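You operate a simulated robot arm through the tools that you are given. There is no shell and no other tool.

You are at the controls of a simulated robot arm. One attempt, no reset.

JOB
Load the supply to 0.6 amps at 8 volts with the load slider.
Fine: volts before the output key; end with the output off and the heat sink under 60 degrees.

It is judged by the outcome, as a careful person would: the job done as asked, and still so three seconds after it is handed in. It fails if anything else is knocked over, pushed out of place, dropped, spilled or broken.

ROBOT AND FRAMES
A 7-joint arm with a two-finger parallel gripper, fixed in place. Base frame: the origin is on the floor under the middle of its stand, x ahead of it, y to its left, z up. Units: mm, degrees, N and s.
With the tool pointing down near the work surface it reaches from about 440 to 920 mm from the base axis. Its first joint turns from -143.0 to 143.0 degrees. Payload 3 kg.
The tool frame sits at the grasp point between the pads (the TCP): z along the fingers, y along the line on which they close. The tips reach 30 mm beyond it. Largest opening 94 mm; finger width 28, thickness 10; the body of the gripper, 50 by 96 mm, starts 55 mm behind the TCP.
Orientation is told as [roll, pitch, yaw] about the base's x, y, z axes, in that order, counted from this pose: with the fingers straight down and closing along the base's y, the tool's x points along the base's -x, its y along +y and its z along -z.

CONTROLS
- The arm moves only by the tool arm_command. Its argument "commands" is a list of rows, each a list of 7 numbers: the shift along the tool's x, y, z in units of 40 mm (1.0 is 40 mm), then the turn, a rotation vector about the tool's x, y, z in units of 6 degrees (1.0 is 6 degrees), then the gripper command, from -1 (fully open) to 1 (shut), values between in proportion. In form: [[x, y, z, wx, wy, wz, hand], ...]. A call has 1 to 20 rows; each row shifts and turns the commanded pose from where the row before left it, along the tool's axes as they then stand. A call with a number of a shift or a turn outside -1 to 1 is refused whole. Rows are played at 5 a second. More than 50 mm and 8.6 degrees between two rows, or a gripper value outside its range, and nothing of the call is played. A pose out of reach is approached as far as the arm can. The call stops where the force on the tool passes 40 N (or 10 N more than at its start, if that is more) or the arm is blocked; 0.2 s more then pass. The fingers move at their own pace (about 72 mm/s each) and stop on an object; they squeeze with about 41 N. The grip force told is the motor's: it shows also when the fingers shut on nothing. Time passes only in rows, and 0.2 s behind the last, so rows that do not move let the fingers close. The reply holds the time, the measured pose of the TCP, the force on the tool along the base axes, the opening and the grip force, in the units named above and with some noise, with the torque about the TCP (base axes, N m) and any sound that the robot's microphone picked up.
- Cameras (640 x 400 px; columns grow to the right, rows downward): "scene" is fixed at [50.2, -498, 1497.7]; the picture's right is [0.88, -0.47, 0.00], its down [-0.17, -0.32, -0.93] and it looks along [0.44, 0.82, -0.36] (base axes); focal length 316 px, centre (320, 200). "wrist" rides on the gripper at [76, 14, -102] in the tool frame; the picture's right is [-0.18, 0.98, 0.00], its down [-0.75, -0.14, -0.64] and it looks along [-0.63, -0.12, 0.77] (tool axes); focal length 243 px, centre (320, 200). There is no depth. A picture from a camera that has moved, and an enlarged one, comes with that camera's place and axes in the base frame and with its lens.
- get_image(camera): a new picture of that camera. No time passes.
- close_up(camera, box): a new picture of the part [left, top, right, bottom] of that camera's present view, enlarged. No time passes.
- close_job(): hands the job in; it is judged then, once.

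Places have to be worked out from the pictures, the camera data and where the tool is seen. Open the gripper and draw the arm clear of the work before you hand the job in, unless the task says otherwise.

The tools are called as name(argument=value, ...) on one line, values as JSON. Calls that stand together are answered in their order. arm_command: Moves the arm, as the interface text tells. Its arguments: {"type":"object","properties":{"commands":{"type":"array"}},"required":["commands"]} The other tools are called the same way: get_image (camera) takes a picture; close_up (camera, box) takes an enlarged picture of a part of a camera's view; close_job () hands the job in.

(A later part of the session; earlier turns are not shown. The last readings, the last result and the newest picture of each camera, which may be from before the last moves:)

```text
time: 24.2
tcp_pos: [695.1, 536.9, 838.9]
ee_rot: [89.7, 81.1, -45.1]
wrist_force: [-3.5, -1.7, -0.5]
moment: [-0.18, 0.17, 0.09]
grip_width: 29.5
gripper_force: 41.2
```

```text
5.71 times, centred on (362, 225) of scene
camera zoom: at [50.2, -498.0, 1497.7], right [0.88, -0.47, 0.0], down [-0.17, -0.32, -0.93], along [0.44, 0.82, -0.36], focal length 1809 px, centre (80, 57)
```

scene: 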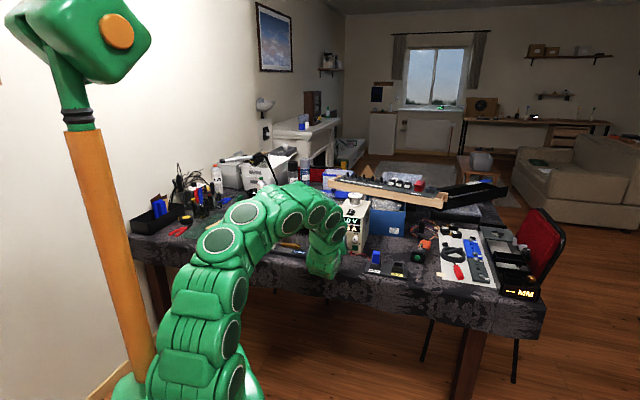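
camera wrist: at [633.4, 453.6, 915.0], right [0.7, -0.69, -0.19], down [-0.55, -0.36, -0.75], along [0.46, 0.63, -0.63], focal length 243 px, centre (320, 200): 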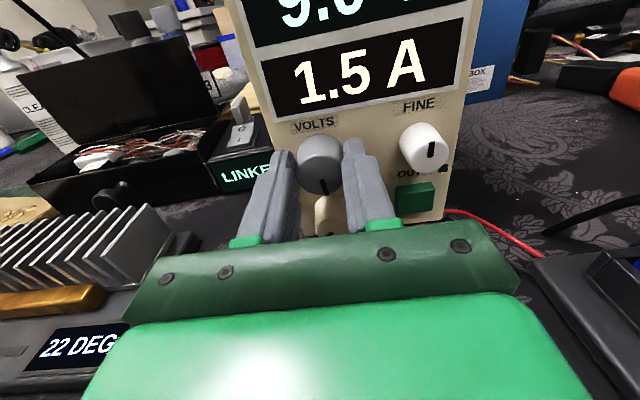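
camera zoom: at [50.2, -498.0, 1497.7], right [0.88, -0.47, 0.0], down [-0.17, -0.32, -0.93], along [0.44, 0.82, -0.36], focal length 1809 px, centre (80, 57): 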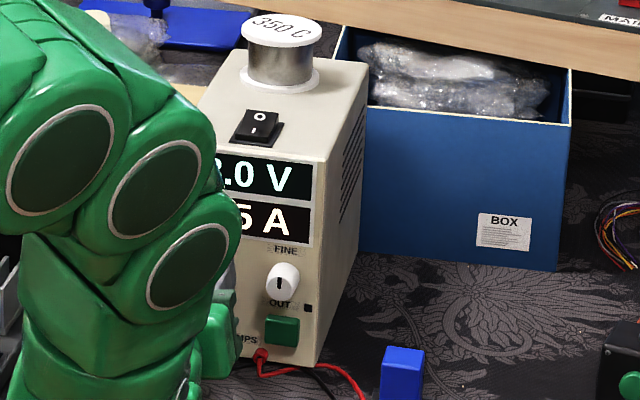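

8.0 V is set. I turn about 3.6° further for margin from the step's edge, confirm, and release.

arm_command(commands=[[0, 0, 0, 0, 0, -0.3, 1], [0, 0, 0, 0, 0, -0.3, 1], [0, 0, 0, 0, 0, 0, 1], [0, 0, 0, 0, 0, 0, 0.1], [0, 0, 0, 0, 0, 0, 0.1]])

close_up(camera="wrist", box=[290, 0, 470, 60])

get_image(camera="wrist")

```text
time: 25.4
tcp_pos: [696.1, 536.3, 839.8]
ee_rot: [90.2, 77.6, -44.6]
wrist_force: [0.0, 0.0, 1.1]
moment: [-0.01, 0.0, -0.04]
grip_width: 42.4
gripper_force: 0.1
```

```text
3.56 times, centred on (380, 30) of wrist
camera zoom: at [621.4, 465.6, 916.7], right [0.71, -0.7, 0.03], down [-0.43, -0.47, -0.77], along [0.56, 0.53, -0.64], focal length 863 px, centre (107, 804)
```

zoom: 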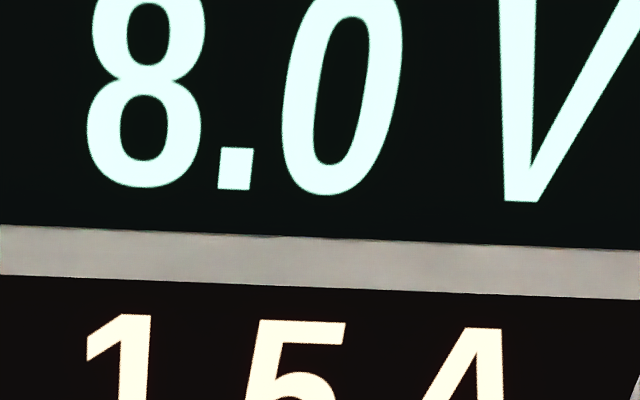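

```text
taken
camera wrist: at [621.4, 465.6, 916.7], right [0.71, -0.7, 0.03], down [-0.43, -0.47, -0.77], along [0.56, 0.53, -0.64], focal length 243 px, centre (320, 200)
```

wrist: 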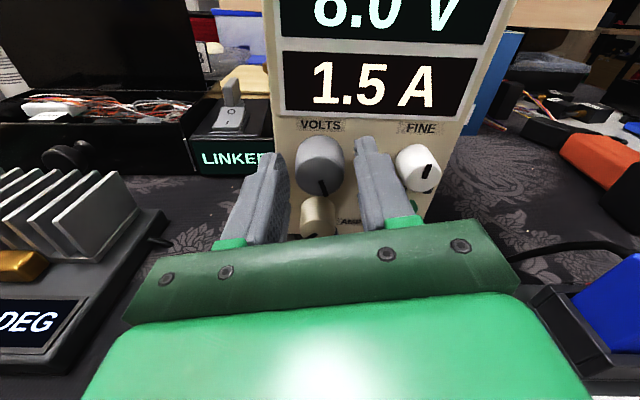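

8.0 V holds after release. I back straight off the knob, then level the roll and tilt 20° down to view and approach the OUT key from slightly above (keeps the wrist clear of the table).

arm_command(commands=[[0, 0, -0.4, 0, 0, 0, 0.1], [0, 0, -0.6, 0, 0, 0, 0.1], [0, 0, -0.7, 0, 0, 0, 0.1], [0, 0, 0, 0, 0, 1, 0.1], [0, 0, 0, 0, 0, 1, 1], [0, 0, 0, 0, -1, 0, 1], [0, 0, 0, 0, -1, 0, 1], [0, 0, 0, 0, -1, 0, 1], [0, 0, 0, 0, -0.3, 0, 1], [0, 0, 0, 0, 0, 0, 1]])

get_image(camera="wrist")

close_up(camera="scene", box=[310, 180, 410, 270])

```text
time: 27.6
tcp_pos: [646.3, 488.5, 837.8]
ee_rot: [1.6, 70.2, -133.2]
wrist_force: [0.0, 0.1, 0.2]
moment: [0.02, 0.02, 0.01]
grip_width: 0.1
gripper_force: 33.2
```

```text
taken
camera wrist: at [606.7, 429.1, 945.6], right [0.65, -0.74, -0.16], down [-0.7, -0.51, -0.49], along [0.28, 0.44, -0.85], focal length 243 px, centre (320, 200)
```

wrist: 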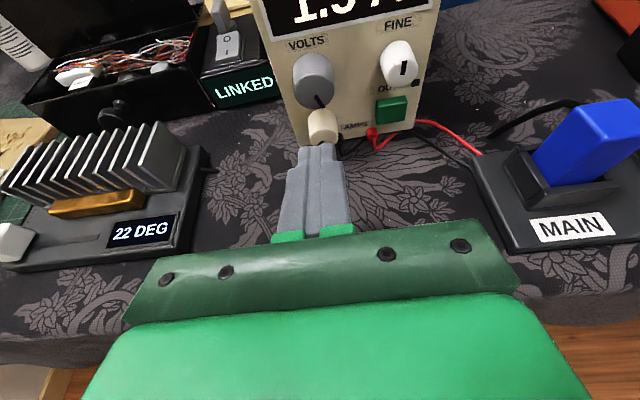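

```text
4.44 times, centred on (360, 225) of scene
camera zoom: at [50.2, -498.0, 1497.7], right [0.88, -0.47, 0.0], down [-0.17, -0.32, -0.93], along [0.44, 0.82, -0.36], focal length 1407 px, centre (142, 89)
```

zoom: 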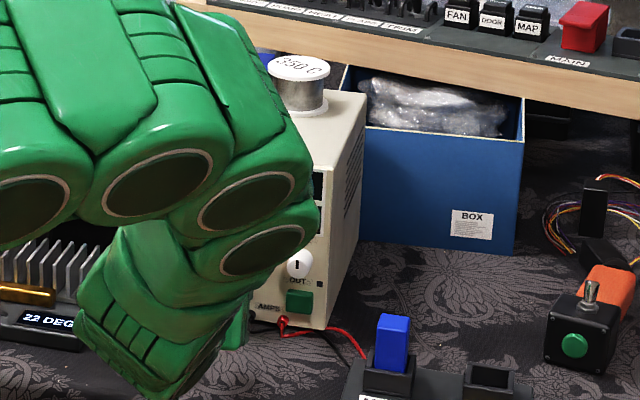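

Gripper closed at a standoff. I zoom on the OUT key to locate it.

close_up(camera="wrist", box=[270, 20, 450, 160])

```text
2.86 times, centred on (360, 90) of wrist
camera zoom: at [606.7, 429.1, 945.6], right [0.65, -0.74, -0.16], down [-0.7, -0.51, -0.49], along [0.28, 0.44, -0.85], focal length 693 px, centre (206, 514)
```

zoom: 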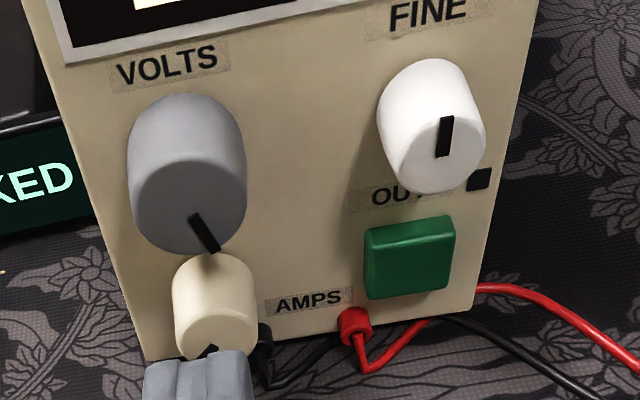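

OUT key centre is at about (760, 514, 792). I tilt a little more, shift right to its line and come to ~12 mm short of it, then check.

arm_command(commands=[[0, 0, 0, 0, -1, 0, 1], [0, 0.8, 0, 0, 0, 0, 1], [0, 0.8, 0, 0, 0, 0, 1], [-0.1, 0, 0.55, 0, 0, 0, 1], [-0.1, 0, 0.55, 0, 0, 0, 1], [-0.11, 0, 0.54, 0, 0, 0, 1], [0, 0, 0, 0, 0, 0, 1]])

get_image(camera="wrist")

close_up(camera="wrist", box=[250, 60, 430, 200])

close_up(camera="scene", box=[310, 180, 410, 270])

```text
time: 29.2
tcp_pos: [729.9, 481.0, 800.1]
ee_rot: [1.2, 64.2, -133.8]
wrist_force: [-0.1, -0.7, -0.2]
moment: [-0.05, -0.02, 0.01]
grip_width: 0.2
gripper_force: 32.5
```

```text
taken
camera wrist: at [698.6, 429.9, 913.6], right [0.64, -0.75, -0.16], down [-0.74, -0.55, -0.4], along [0.22, 0.37, -0.9], focal length 243 px, centre (320, 200)
```

wrist: 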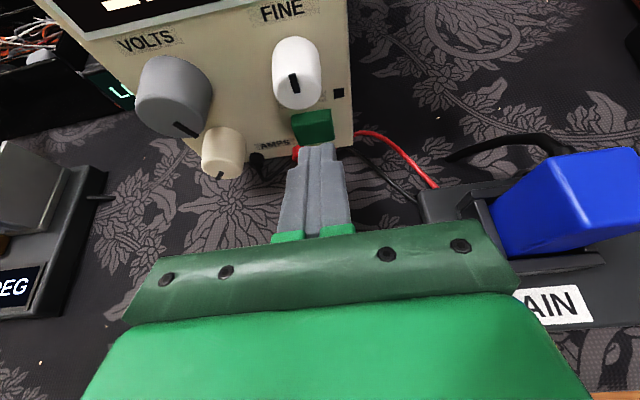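

```text
2.86 times, centred on (340, 130) of wrist
camera zoom: at [698.6, 429.9, 913.6], right [0.64, -0.75, -0.16], down [-0.74, -0.55, -0.4], along [0.22, 0.37, -0.9], focal length 693 px, centre (263, 400)
```

zoom: 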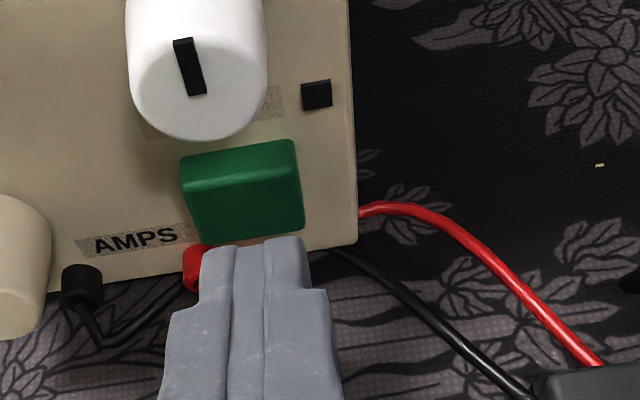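

```text
4.44 times, centred on (360, 225) of scene
camera zoom: at [50.2, -498.0, 1497.7], right [0.88, -0.47, 0.0], down [-0.17, -0.32, -0.93], along [0.44, 0.82, -0.36], focal length 1407 px, centre (142, 89)
```

zoom: 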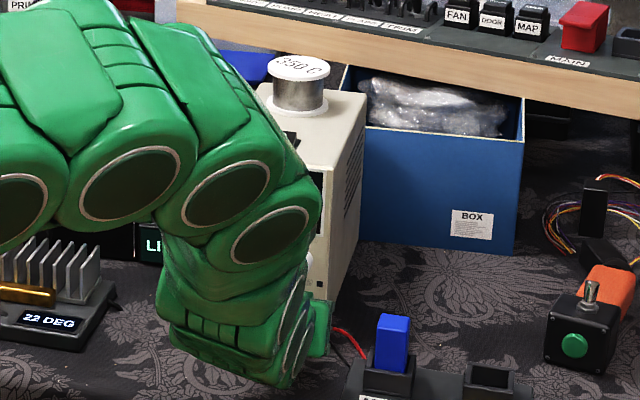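

The tip is on the key's line but near its top edge; I lower 5 mm and advance 10 mm, then feel for contact.

arm_command(commands=[[-0.1125, 0, 0.055, 0, 0, 0, 1], [0.109, 0, 0.225, 0, 0, 0, 1], [0, 0, 0, 0, 0, 0, 1]])

close_up(camera="wrist", box=[250, 60, 430, 200])

```text
time: 30.0
tcp_pos: [737.9, 488.5, 795.0]
ee_rot: [1.2, 64.2, -133.7]
wrist_force: [0.4, -0.3, -0.6]
moment: [0.0, 0.0, 0.0]
grip_width: 0.0
gripper_force: 32.8
```

```text
2.86 times, centred on (340, 130) of wrist
camera zoom: at [705.3, 436.9, 908.3], right [0.64, -0.75, -0.16], down [-0.74, -0.55, -0.4], along [0.22, 0.37, -0.9], focal length 693 px, centre (263, 400)
```

zoom: 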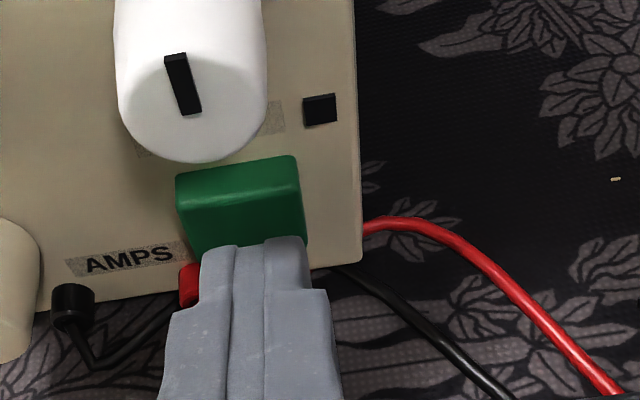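

No contact yet; I advance in 2 mm steps and watch the force and the LED.

arm_command(commands=[[0.022, 0, 0.045, 0, 0, 0, 1], [0.022, 0, 0.045, 0, 0, 0, 1], [0, 0, 0, 0, 0, 0, 1]])

close_up(camera="wrist", box=[250, 60, 430, 200])

```text
time: 30.8
tcp_pos: [740.4, 492.0, 793.9]
ee_rot: [1.2, 64.1, -133.6]
wrist_force: [-1.5, -0.6, -0.7]
moment: [-0.01, 0.02, 0.02]
grip_width: 0.1
gripper_force: 32.9
```

```text
2.86 times, centred on (340, 130) of wrist
camera zoom: at [708.4, 440.2, 908.4], right [0.64, -0.75, -0.16], down [-0.74, -0.55, -0.4], along [0.21, 0.37, -0.9], focal length 693 px, centre (263, 400)
```

zoom: 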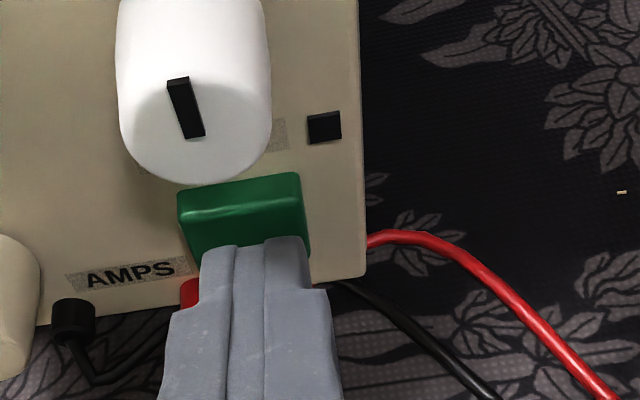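

arm_command(commands=[[0.022, 0, 0.045, 0, 0, 0, 1], [0.011, 0, 0.022, 0, 0, 0, 1], [0, 0, 0, 0, 0, 0, 1]])

close_up(camera="wrist", box=[250, 60, 430, 200])

```text
time: 31.6
tcp_pos: [741.7, 491.4, 794.2]
ee_rot: [1.4, 64.0, -133.6]
wrist_force: [-1.1, -1.8, -0.6]
moment: [0.0, 0.01, -0.02]
grip_width: 0.0
gripper_force: 32.8
heard: click
```

```text
2.86 times, centred on (340, 130) of wrist
camera zoom: at [709.5, 441.4, 907.4], right [0.64, -0.75, -0.15], down [-0.74, -0.55, -0.4], along [0.22, 0.37, -0.9], focal length 693 px, centre (263, 400)
```

zoom: 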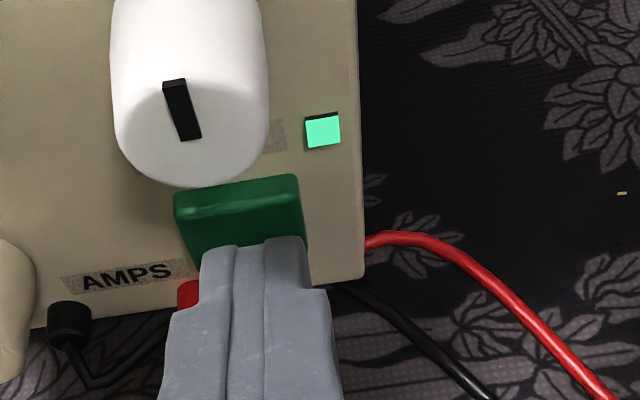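

Click heard and the LED is lit: output is on. I draw back from the panel and look at the readings at once.

arm_command(commands=[[-0.164, 0, -0.337, 0, 0, 0, 1], [0.1, 0, -0.85, 0, 0, 0, 1], [0.4, -0.2, -0.8, 0, 0, 0, 1]])

get_image(camera="wrist")

get_image(camera="scene")

```text
time: 32.4
tcp_pos: [690.8, 452.9, 841.0]
ee_rot: [1.2, 64.2, -133.7]
wrist_force: [0.2, 0.3, 0.5]
moment: [0.01, -0.02, 0.03]
grip_width: 0.0
gripper_force: 33.3
```

```text
taken
camera wrist: at [658.5, 401.6, 955.3], right [0.64, -0.75, -0.16], down [-0.74, -0.55, -0.4], along [0.21, 0.37, -0.9], focal length 243 px, centre (320, 200)
```

wrist: 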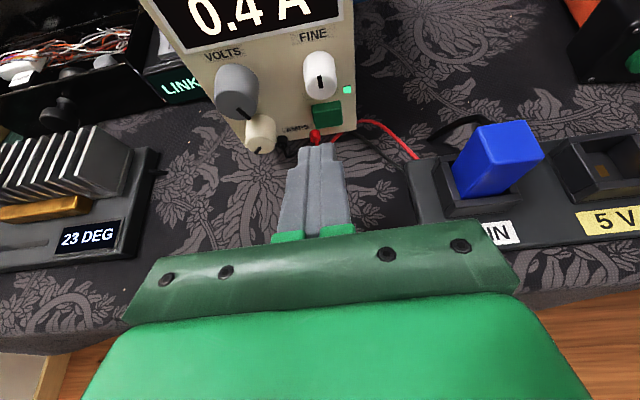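

```text
taken
```

scene: 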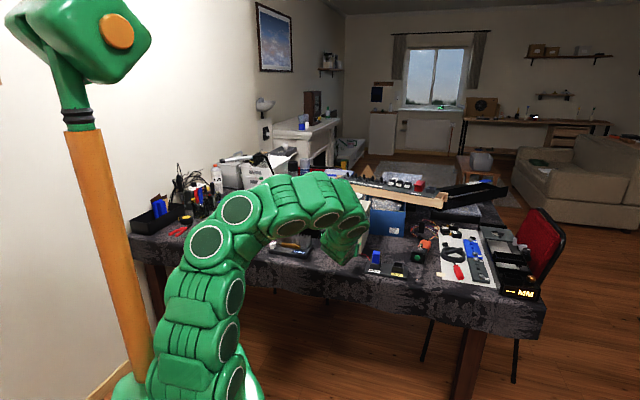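

Reading: 0.4 A, 23 DEG with the slider at the left end, so there is time. I raise and move left, toward the slider, keeping the same heading.

arm_command(commands=[[0.46, -0.7, -0.47, 0, 0, 0, 0.3], [0.46, -0.7, -0.47, 0, 0, 0, 0.3], [0, -0.95, 0, 0, 0, 0, 0.3], [0, -0.95, 0, 0, 0, 0, 0.3], [0, -0.95, 0, 0, 0, 0, 0.3], [0, -0.95, 0, 0, 0, 0, 0.3], [0, -0.95, 0, 0, 0, 0, 0.3], [0, -0.95, 0, 0, 0, 0, 0.3], [0, -0.95, 0, 0, 0, 0, 0.3]])

get_image(camera="wrist")

get_image(camera="scene")

```text
time: 34.4
tcp_pos: [450.1, 667.5, 888.8]
ee_rot: [1.3, 64.1, -133.8]
wrist_force: [-0.9, -0.3, 0.0]
moment: [0.02, -0.02, -0.03]
grip_width: 32.9
gripper_force: 0.1
```

```text
taken
camera wrist: at [416.9, 616.5, 1002.1], right [0.64, -0.75, -0.16], down [-0.74, -0.55, -0.4], along [0.22, 0.37, -0.9], focal length 243 px, centre (320, 200)
```

wrist: 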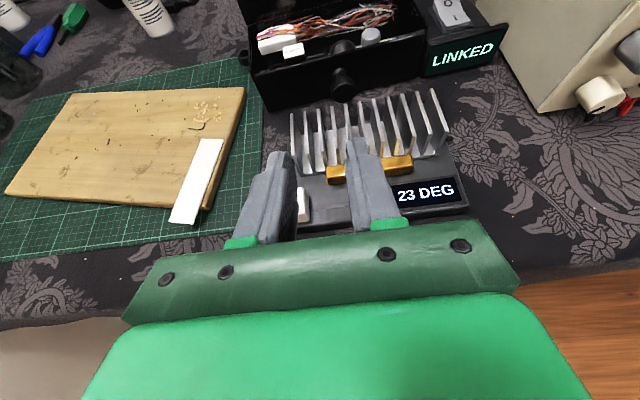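

```text
taken
```

scene: 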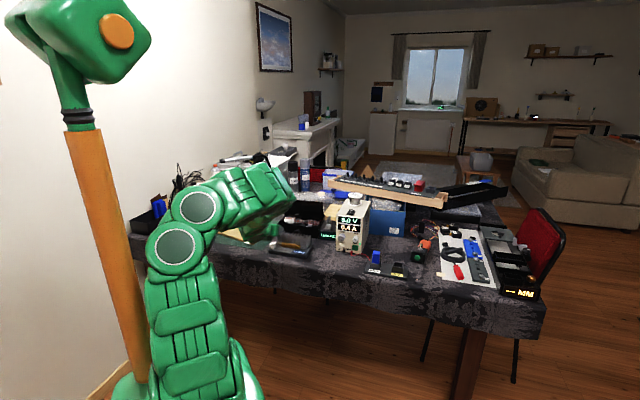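

Good: no reach limits, and the scene camera sees the supply's display. I zoom to see the slider and readouts.

close_up(camera="wrist", box=[250, 80, 480, 240])

close_up(camera="scene", box=[260, 180, 400, 270])

```text
2.50 times, centred on (365, 160) of wrist
camera zoom: at [416.9, 616.5, 1002.1], right [0.64, -0.75, -0.16], down [-0.74, -0.55, -0.4], along [0.22, 0.37, -0.9], focal length 606 px, centre (208, 300)
```

zoom: 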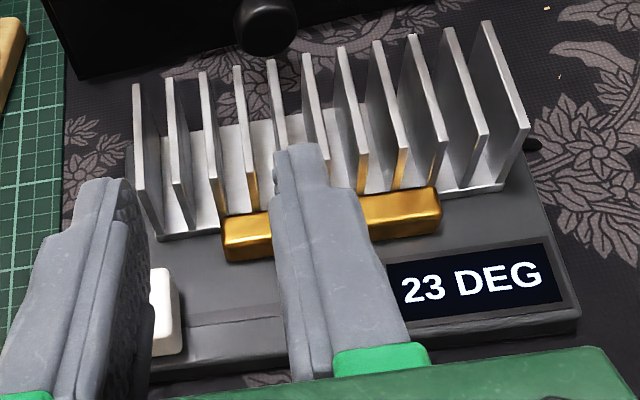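

```text
4.44 times, centred on (330, 225) of scene
camera zoom: at [50.2, -498.0, 1497.7], right [0.88, -0.47, 0.0], down [-0.17, -0.32, -0.93], along [0.44, 0.82, -0.36], focal length 1407 px, centre (276, 89)
```

zoom: 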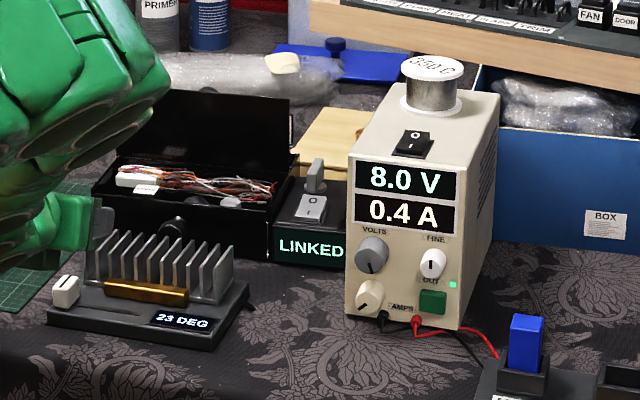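

Readout 8.0 V / 0.4 A / 23 DEG. I tilt the tool steeper and move over the white slider knob (about s=-188, f=827), 40 mm above it.

arm_command(commands=[[0, -0.14, 0, 0, -1, 0, 0.3], [0, -0.14, 0, 0, -1, 0, 0.3], [0, -0.14, 0, 0, -1, 0, 0.3], [0, -0.14, 0, 0, -1, 0, 0.3], [0, -0.14, 0, 0, -1, 0, 0.3], [0, -0.14, 0, 0, -1, 0, 0.3], [-0.4, 0, 0.5, 0, 0, 0, 0.3], [0, 0, 0, 0, 0, 0, 0.3]])

get_image(camera="wrist")

close_up(camera="scene", box=[260, 180, 400, 270])

```text
time: 36.2
tcp_pos: [422.4, 686.6, 863.2]
ee_rot: [0.6, 28.2, -134.4]
wrist_force: [0.0, 1.0, 0.9]
moment: [0.0, 0.0, 0.04]
grip_width: 32.6
gripper_force: 0.1
```

```text
taken
camera wrist: at [444.4, 691.1, 989.5], right [0.58, -0.81, -0.08], down [-0.78, -0.59, 0.21], along [-0.21, -0.06, -0.97], focal length 243 px, centre (320, 200)
```

wrist: 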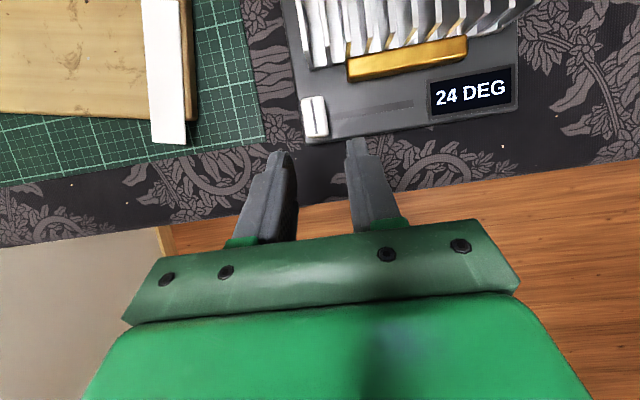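

```text
4.44 times, centred on (330, 225) of scene
camera zoom: at [50.2, -498.0, 1497.7], right [0.88, -0.47, 0.0], down [-0.17, -0.32, -0.93], along [0.44, 0.82, -0.36], focal length 1407 px, centre (276, 89)
```

zoom: 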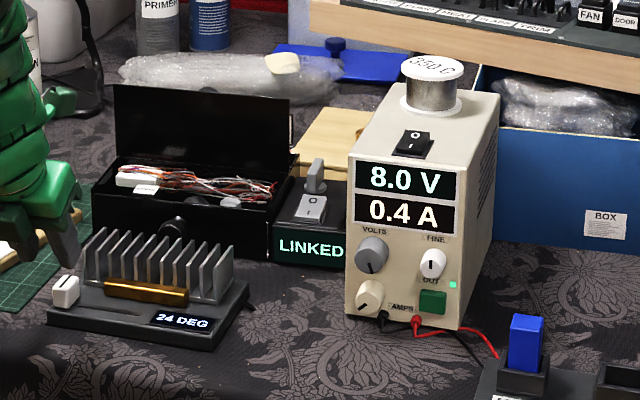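

close_up(camera="wrist", box=[240, 60, 440, 200])

```text
2.86 times, centred on (340, 130) of wrist
camera zoom: at [444.4, 691.1, 989.5], right [0.58, -0.81, -0.08], down [-0.78, -0.59, 0.21], along [-0.21, -0.06, -0.97], focal length 693 px, centre (263, 400)
```

zoom: 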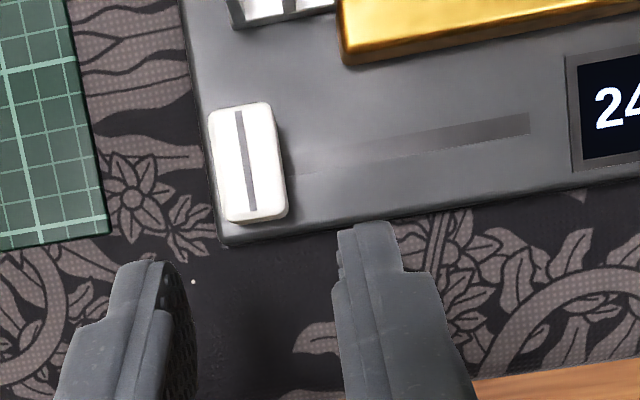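

Knob top centre is at about (453, 721, 793), roughly 16 mm wide along the slot and 30 mm long. I lower the open fingers astride it.

arm_command(commands=[[0.03, -0.023, 0.6, 0, 0, 0, 0.3], [0.03, -0.023, 0.55, 0, 0, 0, 0.3], [0.025, -0.024, 0.34, 0, 0, 0, 0.3], [0, 0, 0, 0, 0, 0, 0.3]])

get_image(camera="wrist")

close_up(camera="scene", box=[260, 200, 330, 270])

```text
time: 37.2
tcp_pos: [442.8, 711.1, 812.6]
ee_rot: [0.6, 28.3, -134.5]
wrist_force: [0.0, -0.3, -0.3]
moment: [0.01, -0.02, 0.02]
grip_width: 32.8
gripper_force: 0.0
```

```text
taken
camera wrist: at [465.0, 715.1, 939.0], right [0.58, -0.81, -0.08], down [-0.78, -0.59, 0.21], along [-0.21, -0.06, -0.97], focal length 243 px, centre (320, 200)
```

wrist: 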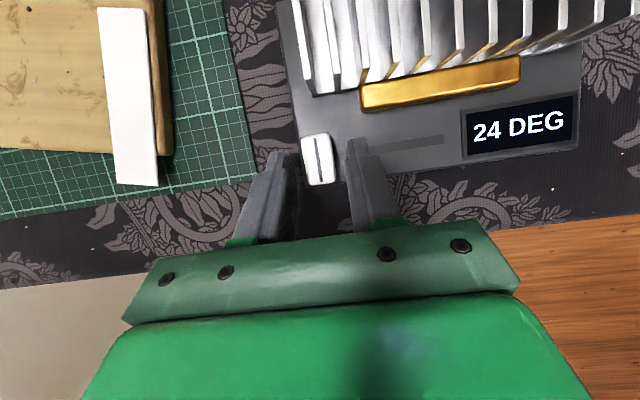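

```text
5.71 times, centred on (295, 235) of scene
camera zoom: at [50.2, -498.0, 1497.7], right [0.88, -0.47, 0.0], down [-0.17, -0.32, -0.93], along [0.44, 0.82, -0.36], focal length 1809 px, centre (463, 0)
```

zoom: 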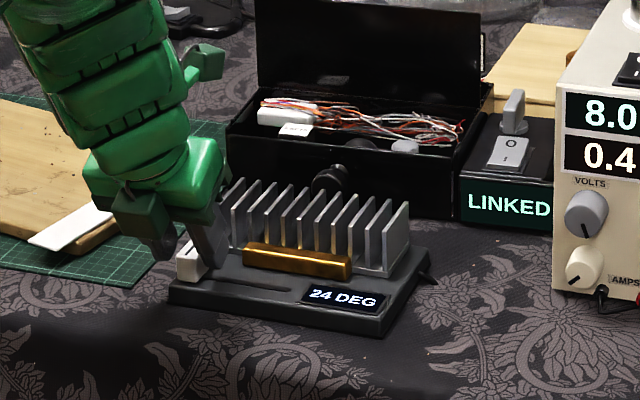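

close_up(camera="wrist", box=[260, 100, 400, 210])

```text
3.64 times, centred on (330, 155) of wrist
camera zoom: at [465.0, 715.1, 939.0], right [0.58, -0.81, -0.08], down [-0.78, -0.59, 0.21], along [-0.21, -0.06, -0.97], focal length 882 px, centre (284, 364)
```

zoom: 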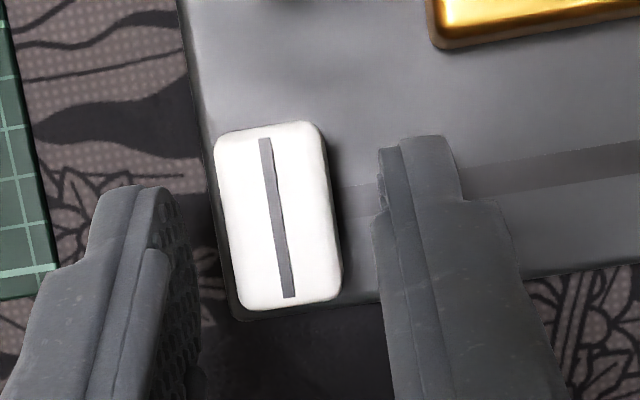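

The fingers straddle the knob. I close on it.

arm_command(commands=[[0, 0, 0, 0, 0, 0, 0.6], [0, 0, 0, 0, 0, 0, 1], [0, 0, 0, 0, 0, 0, 1]])

get_image(camera="wrist")

close_up(camera="scene", box=[260, 180, 400, 270])

```text
time: 38.0
tcp_pos: [442.4, 710.0, 811.7]
ee_rot: [0.6, 28.2, -134.4]
wrist_force: [-0.4, 1.4, 0.4]
moment: [0.24, 0.1, -0.42]
grip_width: 17.5
gripper_force: 41.4
```

```text
taken
camera wrist: at [465.0, 715.0, 939.0], right [0.58, -0.81, -0.08], down [-0.78, -0.59, 0.21], along [-0.21, -0.06, -0.97], focal length 243 px, centre (320, 200)
```

wrist: 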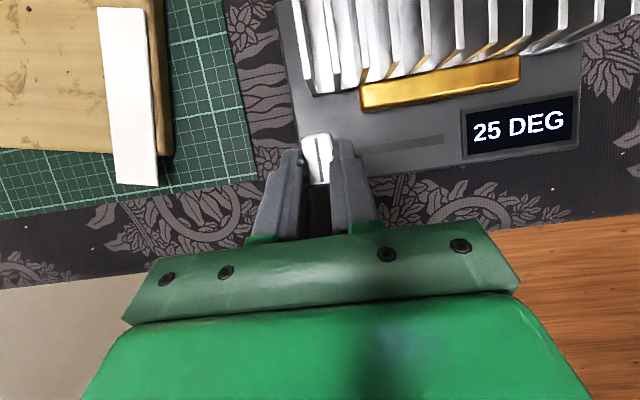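

```text
4.44 times, centred on (330, 225) of scene
camera zoom: at [50.2, -498.0, 1497.7], right [0.88, -0.47, 0.0], down [-0.17, -0.32, -0.93], along [0.44, 0.82, -0.36], focal length 1407 px, centre (276, 89)
```

zoom: 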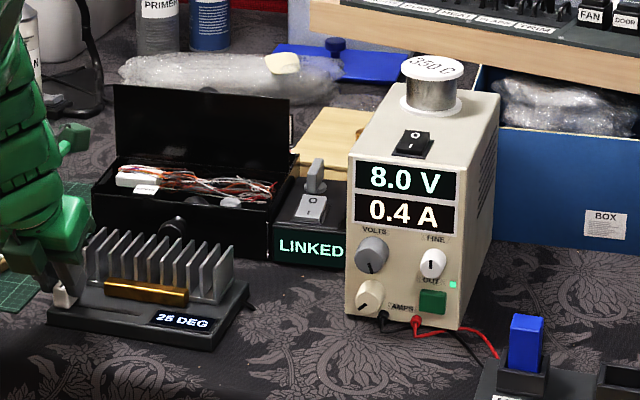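

Gripped (17.5 mm). I slide it 8 mm to the right and read the current.

arm_command(commands=[[0, 0.1, 0, 0, 0, 0, 1], [0, 0.1, 0, 0, 0, 0, 1], [0, 0, 0, 0, 0, 0, 1]])

close_up(camera="scene", box=[260, 180, 400, 270])

get_image(camera="wrist")

```text
time: 38.8
tcp_pos: [448.8, 705.2, 811.6]
ee_rot: [0.7, 28.2, -134.6]
wrist_force: [-5.0, -5.8, 15.1]
moment: [-0.05, 0.29, -0.41]
grip_width: 17.6
gripper_force: 40.9
```

```text
4.44 times, centred on (330, 225) of scene
camera zoom: at [50.2, -498.0, 1497.7], right [0.88, -0.47, 0.0], down [-0.17, -0.32, -0.93], along [0.44, 0.82, -0.36], focal length 1407 px, centre (276, 89)
```

zoom: 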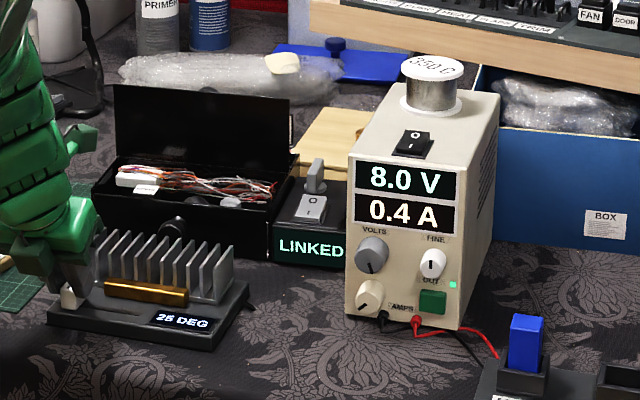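

```text
taken
camera wrist: at [470.6, 709.4, 938.9], right [0.58, -0.81, -0.08], down [-0.78, -0.59, 0.21], along [-0.21, -0.06, -0.97], focal length 243 px, centre (320, 200)
```

wrist: 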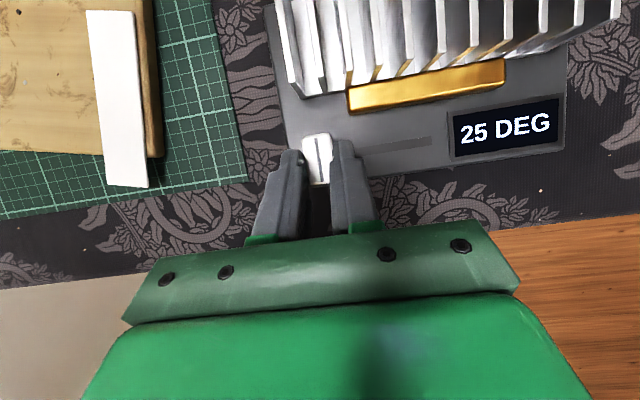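

Slider moved, base stayed put; still 0.4 A. I slide 10 mm further, easing up by half a millimetre.

arm_command(commands=[[0.006, 0.125, -0.011, 0, 0, 0, 1], [0, 0.125, 0, 0, 0, 0, 1], [0, 0, 0, 0, 0, 0, 1]])

close_up(camera="scene", box=[260, 180, 400, 270])

```text
time: 39.6
tcp_pos: [455.6, 699.2, 810.8]
ee_rot: [0.6, 28.2, -134.5]
wrist_force: [-7.9, -8.1, 7.8]
moment: [-0.03, 0.23, -0.33]
grip_width: 17.7
gripper_force: 41.1
```

```text
4.44 times, centred on (330, 225) of scene
camera zoom: at [50.2, -498.0, 1497.7], right [0.88, -0.47, 0.0], down [-0.17, -0.32, -0.93], along [0.44, 0.82, -0.36], focal length 1407 px, centre (276, 89)
```

zoom: 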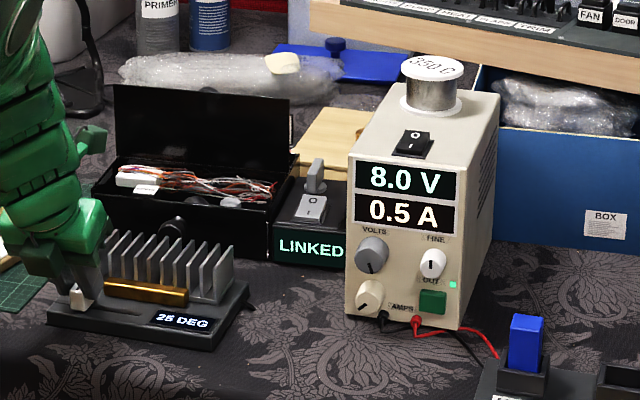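

0.5 A at about 18 mm of travel. I continue in 4 mm steps, to find where 0.6 A begins.

arm_command(commands=[[-0.011, 0.05, -0.006, 0, 0, 0, 1], [0, 0.05, 0, 0, 0, 0, 1], [0, 0, 0, 0, 0, 0, 1]])

close_up(camera="scene", box=[330, 190, 394, 260])

```text
time: 40.4
tcp_pos: [459.2, 695.9, 812.4]
ee_rot: [0.6, 28.2, -134.5]
wrist_force: [-5.1, -5.5, 2.3]
moment: [0.03, 0.21, -0.31]
grip_width: 17.6
gripper_force: 41.4
```

```text
5.71 times, centred on (362, 225) of scene
camera zoom: at [50.2, -498.0, 1497.7], right [0.88, -0.47, 0.0], down [-0.17, -0.32, -0.93], along [0.44, 0.82, -0.36], focal length 1809 px, centre (80, 57)
```

zoom: 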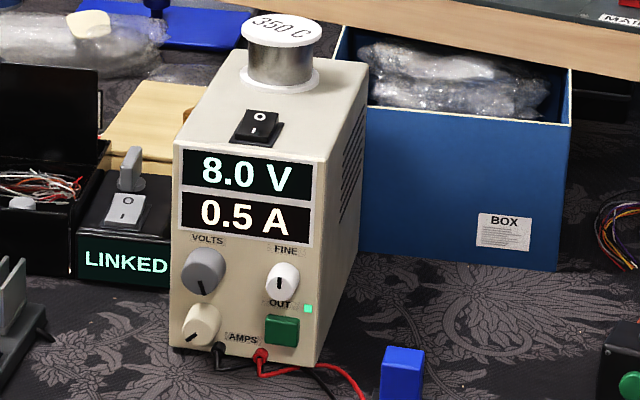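

arm_command(commands=[[0, 0.05, 0, 0, 0, 0, 1], [0, 0.05, 0, 0, 0, 0, 1], [0, 0, 0, 0, 0, 0, 1]])

close_up(camera="scene", box=[330, 190, 394, 260])

```text
time: 41.2
tcp_pos: [460.4, 692.4, 811.8]
ee_rot: [0.7, 28.2, -134.5]
wrist_force: [-7.6, -5.4, 2.4]
moment: [0.06, 0.38, -0.37]
grip_width: 17.2
gripper_force: 41.3
```

```text
5.71 times, centred on (362, 225) of scene
camera zoom: at [50.2, -498.0, 1497.7], right [0.88, -0.47, 0.0], down [-0.17, -0.32, -0.93], along [0.44, 0.82, -0.36], focal length 1809 px, centre (80, 57)
```

zoom: 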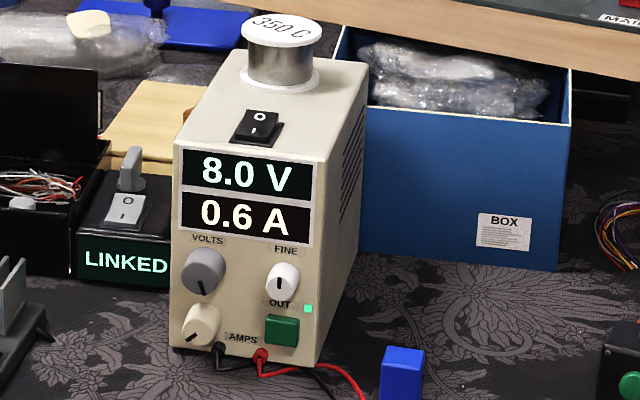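

0.6 A at about 26 mm. To sit in the middle of the 0.6 band rather than at its edge, I move on gently in steps to see where it would change.

arm_command(commands=[[0, 0.05, 0, 0, 0, 0, 1], [0, 0.05, 0, 0, 0, 0, 1], [0, 0, 0, 0, 0, 0, 1]])

close_up(camera="scene", box=[260, 180, 400, 270])

```text
time: 42.0
tcp_pos: [463.2, 690.1, 811.7]
ee_rot: [0.6, 28.2, -134.5]
wrist_force: [-1.1, -0.2, 0.7]
moment: [0.27, 0.07, -0.35]
grip_width: 17.4
gripper_force: 40.8
```

```text
4.44 times, centred on (330, 225) of scene
camera zoom: at [50.2, -498.0, 1497.7], right [0.88, -0.47, 0.0], down [-0.17, -0.32, -0.93], along [0.44, 0.82, -0.36], focal length 1407 px, centre (276, 89)
```

zoom: 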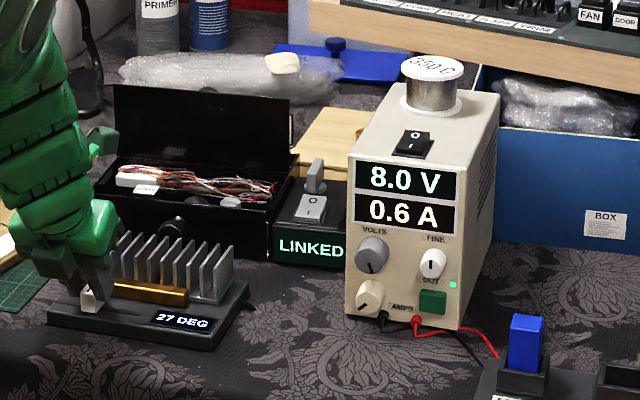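

Still 0.6 A at 30 mm, 27 DEG. A bit further, 2.4 mm.

arm_command(commands=[[0, 0.03, 0, 0, 0, 0, 1], [0, 0.03, 0, 0, 0, 0, 1], [0, 0, 0, 0, 0, 0, 1]])

close_up(camera="scene", box=[330, 190, 394, 260])

```text
time: 42.8
tcp_pos: [466.7, 687.9, 813.1]
ee_rot: [0.7, 28.2, -134.6]
wrist_force: [0.1, 0.4, 0.2]
moment: [0.18, 0.08, -0.21]
grip_width: 17.5
gripper_force: 40.8
```

```text
5.71 times, centred on (362, 225) of scene
camera zoom: at [50.2, -498.0, 1497.7], right [0.88, -0.47, 0.0], down [-0.17, -0.32, -0.93], along [0.44, 0.82, -0.36], focal length 1809 px, centre (80, 57)
```

zoom: 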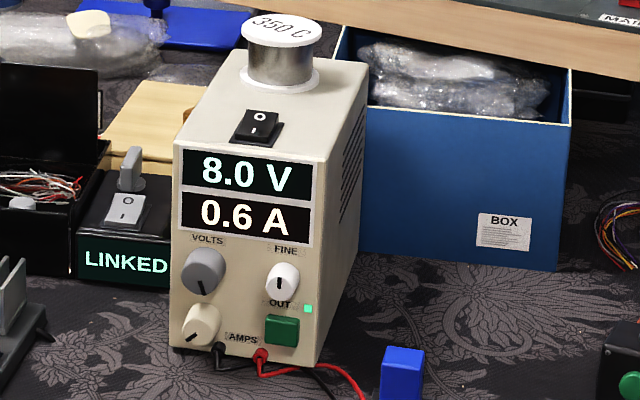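

arm_command(commands=[[0, 0.025, 0, 0, 0, 0, 1], [0, 0.025, 0, 0, 0, 0, 1], [0, 0, 0, 0, 0, 0, 1]])

close_up(camera="scene", box=[330, 190, 394, 260])

```text
time: 43.6
tcp_pos: [468.0, 686.4, 812.5]
ee_rot: [0.7, 28.2, -134.5]
wrist_force: [-2.3, 0.8, -0.1]
moment: [0.16, 0.08, -0.17]
grip_width: 17.8
gripper_force: 41.2
```

```text
5.71 times, centred on (362, 225) of scene
camera zoom: at [50.2, -498.0, 1497.7], right [0.88, -0.47, 0.0], down [-0.17, -0.32, -0.93], along [0.44, 0.82, -0.36], focal length 1809 px, centre (80, 57)
```

zoom: 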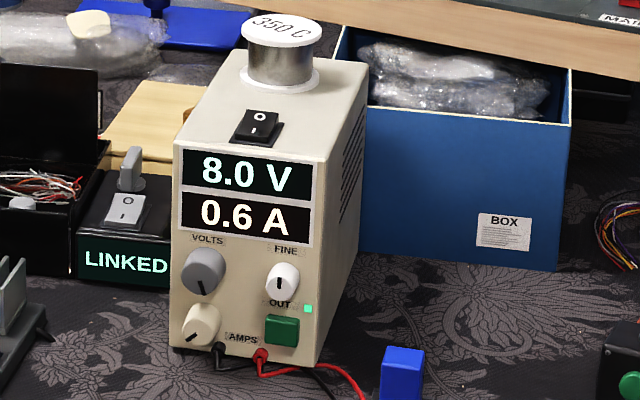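

arm_command(commands=[[0, 0.025, 0, 0, 0, 0, 1], [0, 0.025, 0, 0, 0, 0, 1], [0, 0, 0, 0, 0, 0, 1]])

close_up(camera="scene", box=[330, 190, 394, 260])

```text
time: 44.4
tcp_pos: [468.1, 684.7, 812.1]
ee_rot: [0.6, 28.3, -134.4]
wrist_force: [-5.3, -2.5, 1.5]
moment: [0.15, 0.1, -0.15]
grip_width: 17.5
gripper_force: 40.8
```

```text
5.71 times, centred on (362, 225) of scene
camera zoom: at [50.2, -498.0, 1497.7], right [0.88, -0.47, 0.0], down [-0.17, -0.32, -0.93], along [0.44, 0.82, -0.36], focal length 1809 px, centre (80, 57)
```

zoom: 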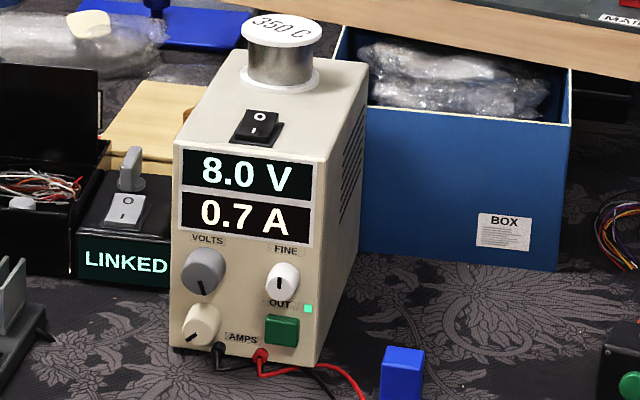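

The 0.6 A band runs from about 24 to 35 mm, so its middle is at about 30 mm. I slide back 6.2 mm and confirm.

arm_command(commands=[[0, -0.055, 0, 0, 0, 0, 1], [0, -0.05, 0, 0, 0, 0, 1], [0, -0.05, 0, 0, 0, 0, 1], [0, 0, 0, 0, 0, 0, 1]])

close_up(camera="scene", box=[260, 180, 400, 270])

close_up(camera="wrist", box=[240, 80, 440, 220])

```text
time: 45.4
tcp_pos: [462.4, 689.9, 811.5]
ee_rot: [0.6, 28.2, -134.5]
wrist_force: [-4.2, -5.3, 4.6]
moment: [-0.01, 0.18, -0.23]
grip_width: 17.7
gripper_force: 41.2
```

```text
4.44 times, centred on (330, 225) of scene
camera zoom: at [50.2, -498.0, 1497.7], right [0.88, -0.47, 0.0], down [-0.17, -0.32, -0.93], along [0.44, 0.82, -0.36], focal length 1407 px, centre (276, 89)
```

zoom: 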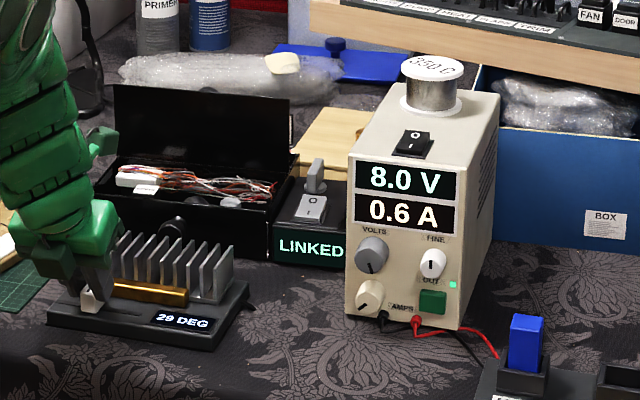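

```text
2.86 times, centred on (340, 150) of wrist
camera zoom: at [486.2, 693.7, 938.9], right [0.58, -0.81, -0.08], down [-0.78, -0.59, 0.21], along [-0.21, -0.06, -0.97], focal length 693 px, centre (263, 343)
```

zoom: 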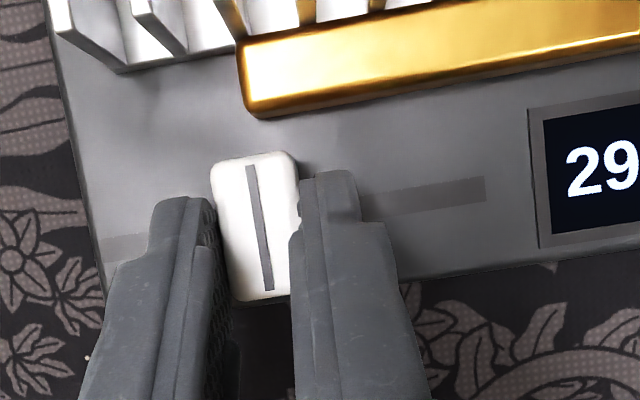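

0.6 A, 29 DEG, mid-band. I open the fingers and lift straight off along the tool axis, then recheck the reading.

arm_command(commands=[[0, 0, 0, 0, 0, 0, 0.4], [0, 0, 0, 0, 0, 0, 0.3], [0, 0, 0, 0, 0, 0, 0.3], [0, 0, -0.3, 0, 0, 0, 0.3], [0, 0, -0.8, 0, 0, 0, 0.3], [0, 0, -0.9, 0, 0, 0, 0.3]])

close_up(camera="scene", box=[260, 180, 400, 270])

get_image(camera="wrist")

```text
time: 46.8
tcp_pos: [436.8, 663.6, 882.7]
ee_rot: [0.6, 28.1, -134.4]
wrist_force: [0.1, 0.2, 0.1]
moment: [0.02, 0.01, -0.01]
grip_width: 32.9
gripper_force: 0.0
```

```text
4.44 times, centred on (330, 225) of scene
camera zoom: at [50.2, -498.0, 1497.7], right [0.88, -0.47, 0.0], down [-0.17, -0.32, -0.93], along [0.44, 0.82, -0.36], focal length 1407 px, centre (276, 89)
```

zoom: 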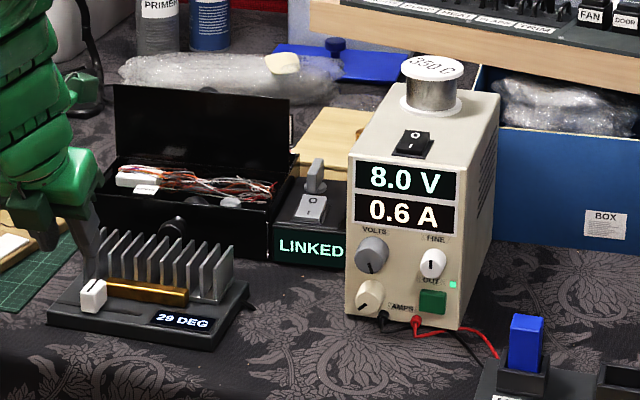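

```text
taken
camera wrist: at [458.3, 667.1, 1008.9], right [0.58, -0.81, -0.08], down [-0.78, -0.59, 0.21], along [-0.21, -0.06, -0.97], focal length 243 px, centre (320, 200)
```

wrist: 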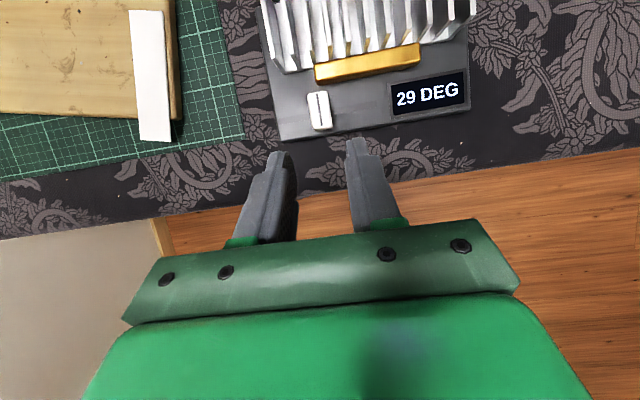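

Load stays at 0.6 A, 29 DEG. I go back along the same way to the OUT key with the fingers closed, tilting back to 26° as I go.

arm_command(commands=[[0, 0.5, 0, 0, 1, 0, 1], [0, 0.5, 0, 0, 1, 0, 1], [0, 0.5, 0, 0, 1, 0, 1], [0, 0.5, 0, 0, 1, 0, 1], [0, 0.5, 0, 0, 1, 0, 1], [0, 0.5, 0, 0, 1, 0, 1], [0, 0.9, 0, 0, 0, 0, 1], [0, 0.9, 0, 0, 0, 0, 1], [0, 0.9, 0, 0, 0, 0, 1], [0, 0.9, 0, 0, 0, 0, 1], [0, 0.9, 0, 0, 0, 0, 1], [0, 0.9, 0, 0, 0, 0, 1]])

get_image(camera="wrist")

```text
time: 49.4
tcp_pos: [671.7, 429.9, 886.4]
ee_rot: [1.2, 64.1, -133.7]
wrist_force: [0.9, 0.0, -0.2]
moment: [-0.01, 0.0, 0.0]
grip_width: 0.1
gripper_force: 33.6
out of reach, approached as far as the arm can: row 2
```

```text
taken
camera wrist: at [639.7, 378.1, 1001.1], right [0.64, -0.75, -0.16], down [-0.74, -0.55, -0.4], along [0.21, 0.37, -0.9], focal length 243 px, centre (320, 200)
```

wrist: 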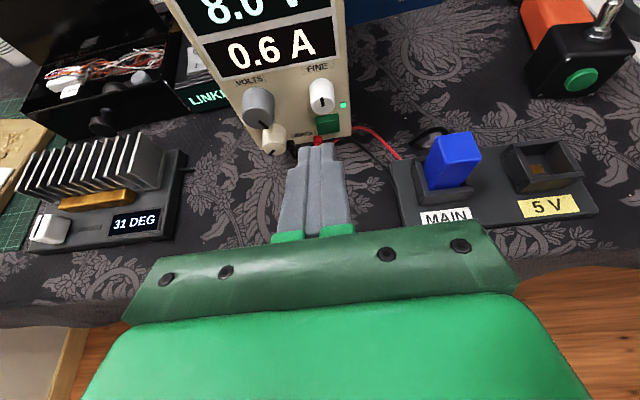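

Reading 0.6 A, 31 DEG, tool on the way. I go down to ~10 mm before the OUT key as before.

arm_command(commands=[[-0.4, 0.06, 0.925, 0, 0, 0, 1], [-0.4, 0.06, 0.925, 0, 0, 0, 1], [-0.395, 0.01, 0.9, 0, 0, 0, 1], [0, 0, 0, 0, 0, 0, 1]])

close_up(camera="wrist", box=[250, 60, 430, 200])

```text
time: 50.4
tcp_pos: [732.9, 481.9, 795.7]
ee_rot: [1.2, 64.3, -133.8]
wrist_force: [0.4, 0.0, -0.8]
moment: [0.03, 0.0, 0.04]
grip_width: 0.0
gripper_force: 33.0
```

```text
2.86 times, centred on (340, 130) of wrist
camera zoom: at [699.8, 430.7, 909.6], right [0.64, -0.75, -0.16], down [-0.74, -0.55, -0.4], along [0.22, 0.37, -0.9], focal length 693 px, centre (263, 400)
```

zoom: 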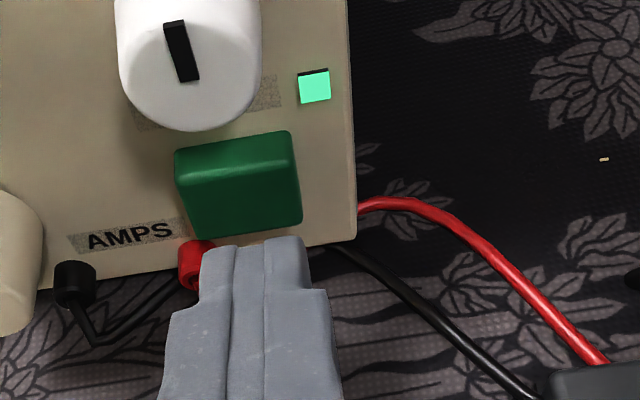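

On the key's line again. I advance 8 mm, then by 2 mm steps until the click.

arm_command(commands=[[0.087, -0.02, 0.18, 0, 0, 0, 1], [0.022, 0, 0.045, 0, 0, 0, 1], [0.011, 0, 0.022, 0, 0, 0, 1], [0, 0, 0, 0, 0, 0, 1]])

close_up(camera="wrist", box=[250, 60, 430, 200])

```text
time: 51.4
tcp_pos: [739.2, 489.3, 795.9]
ee_rot: [1.3, 64.3, -133.6]
wrist_force: [0.2, 0.2, 0.7]
moment: [0.0, -0.02, 0.0]
grip_width: 0.0
gripper_force: 33.2
```

```text
2.86 times, centred on (340, 130) of wrist
camera zoom: at [707.4, 438.7, 909.6], right [0.64, -0.75, -0.16], down [-0.74, -0.55, -0.4], along [0.21, 0.37, -0.9], focal length 693 px, centre (263, 400)
```

zoom: 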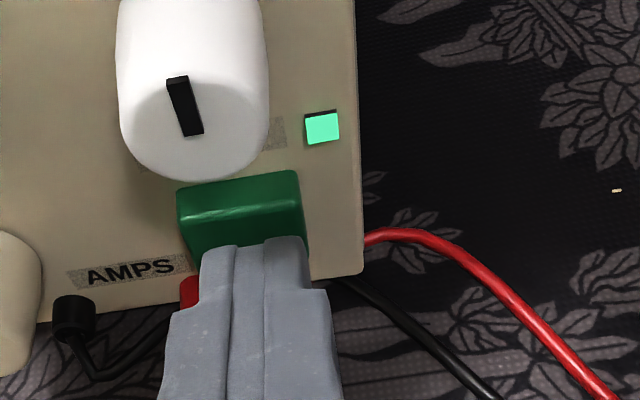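

arm_command(commands=[[0.017, 0, 0.034, 0, 0, 0, 1], [0.011, 0, 0.022, 0, 0, 0, 1], [0, 0, 0, 0, 0, 0, 1]])

close_up(camera="wrist", box=[250, 60, 430, 200])

```text
time: 52.2
tcp_pos: [741.3, 491.7, 796.6]
ee_rot: [1.4, 64.2, -133.8]
wrist_force: [0.0, -2.6, -0.5]
moment: [-0.02, 0.02, 0.01]
grip_width: 0.1
gripper_force: 32.9
heard: click
```

```text
2.86 times, centred on (340, 130) of wrist
camera zoom: at [709.4, 440.1, 909.9], right [0.64, -0.75, -0.16], down [-0.74, -0.55, -0.4], along [0.22, 0.37, -0.9], focal length 693 px, centre (263, 400)
```

zoom: 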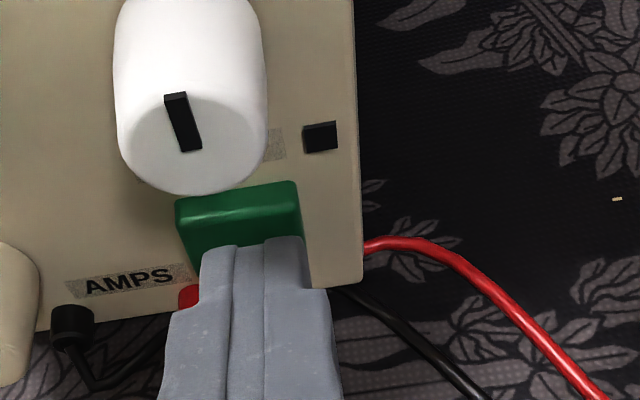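

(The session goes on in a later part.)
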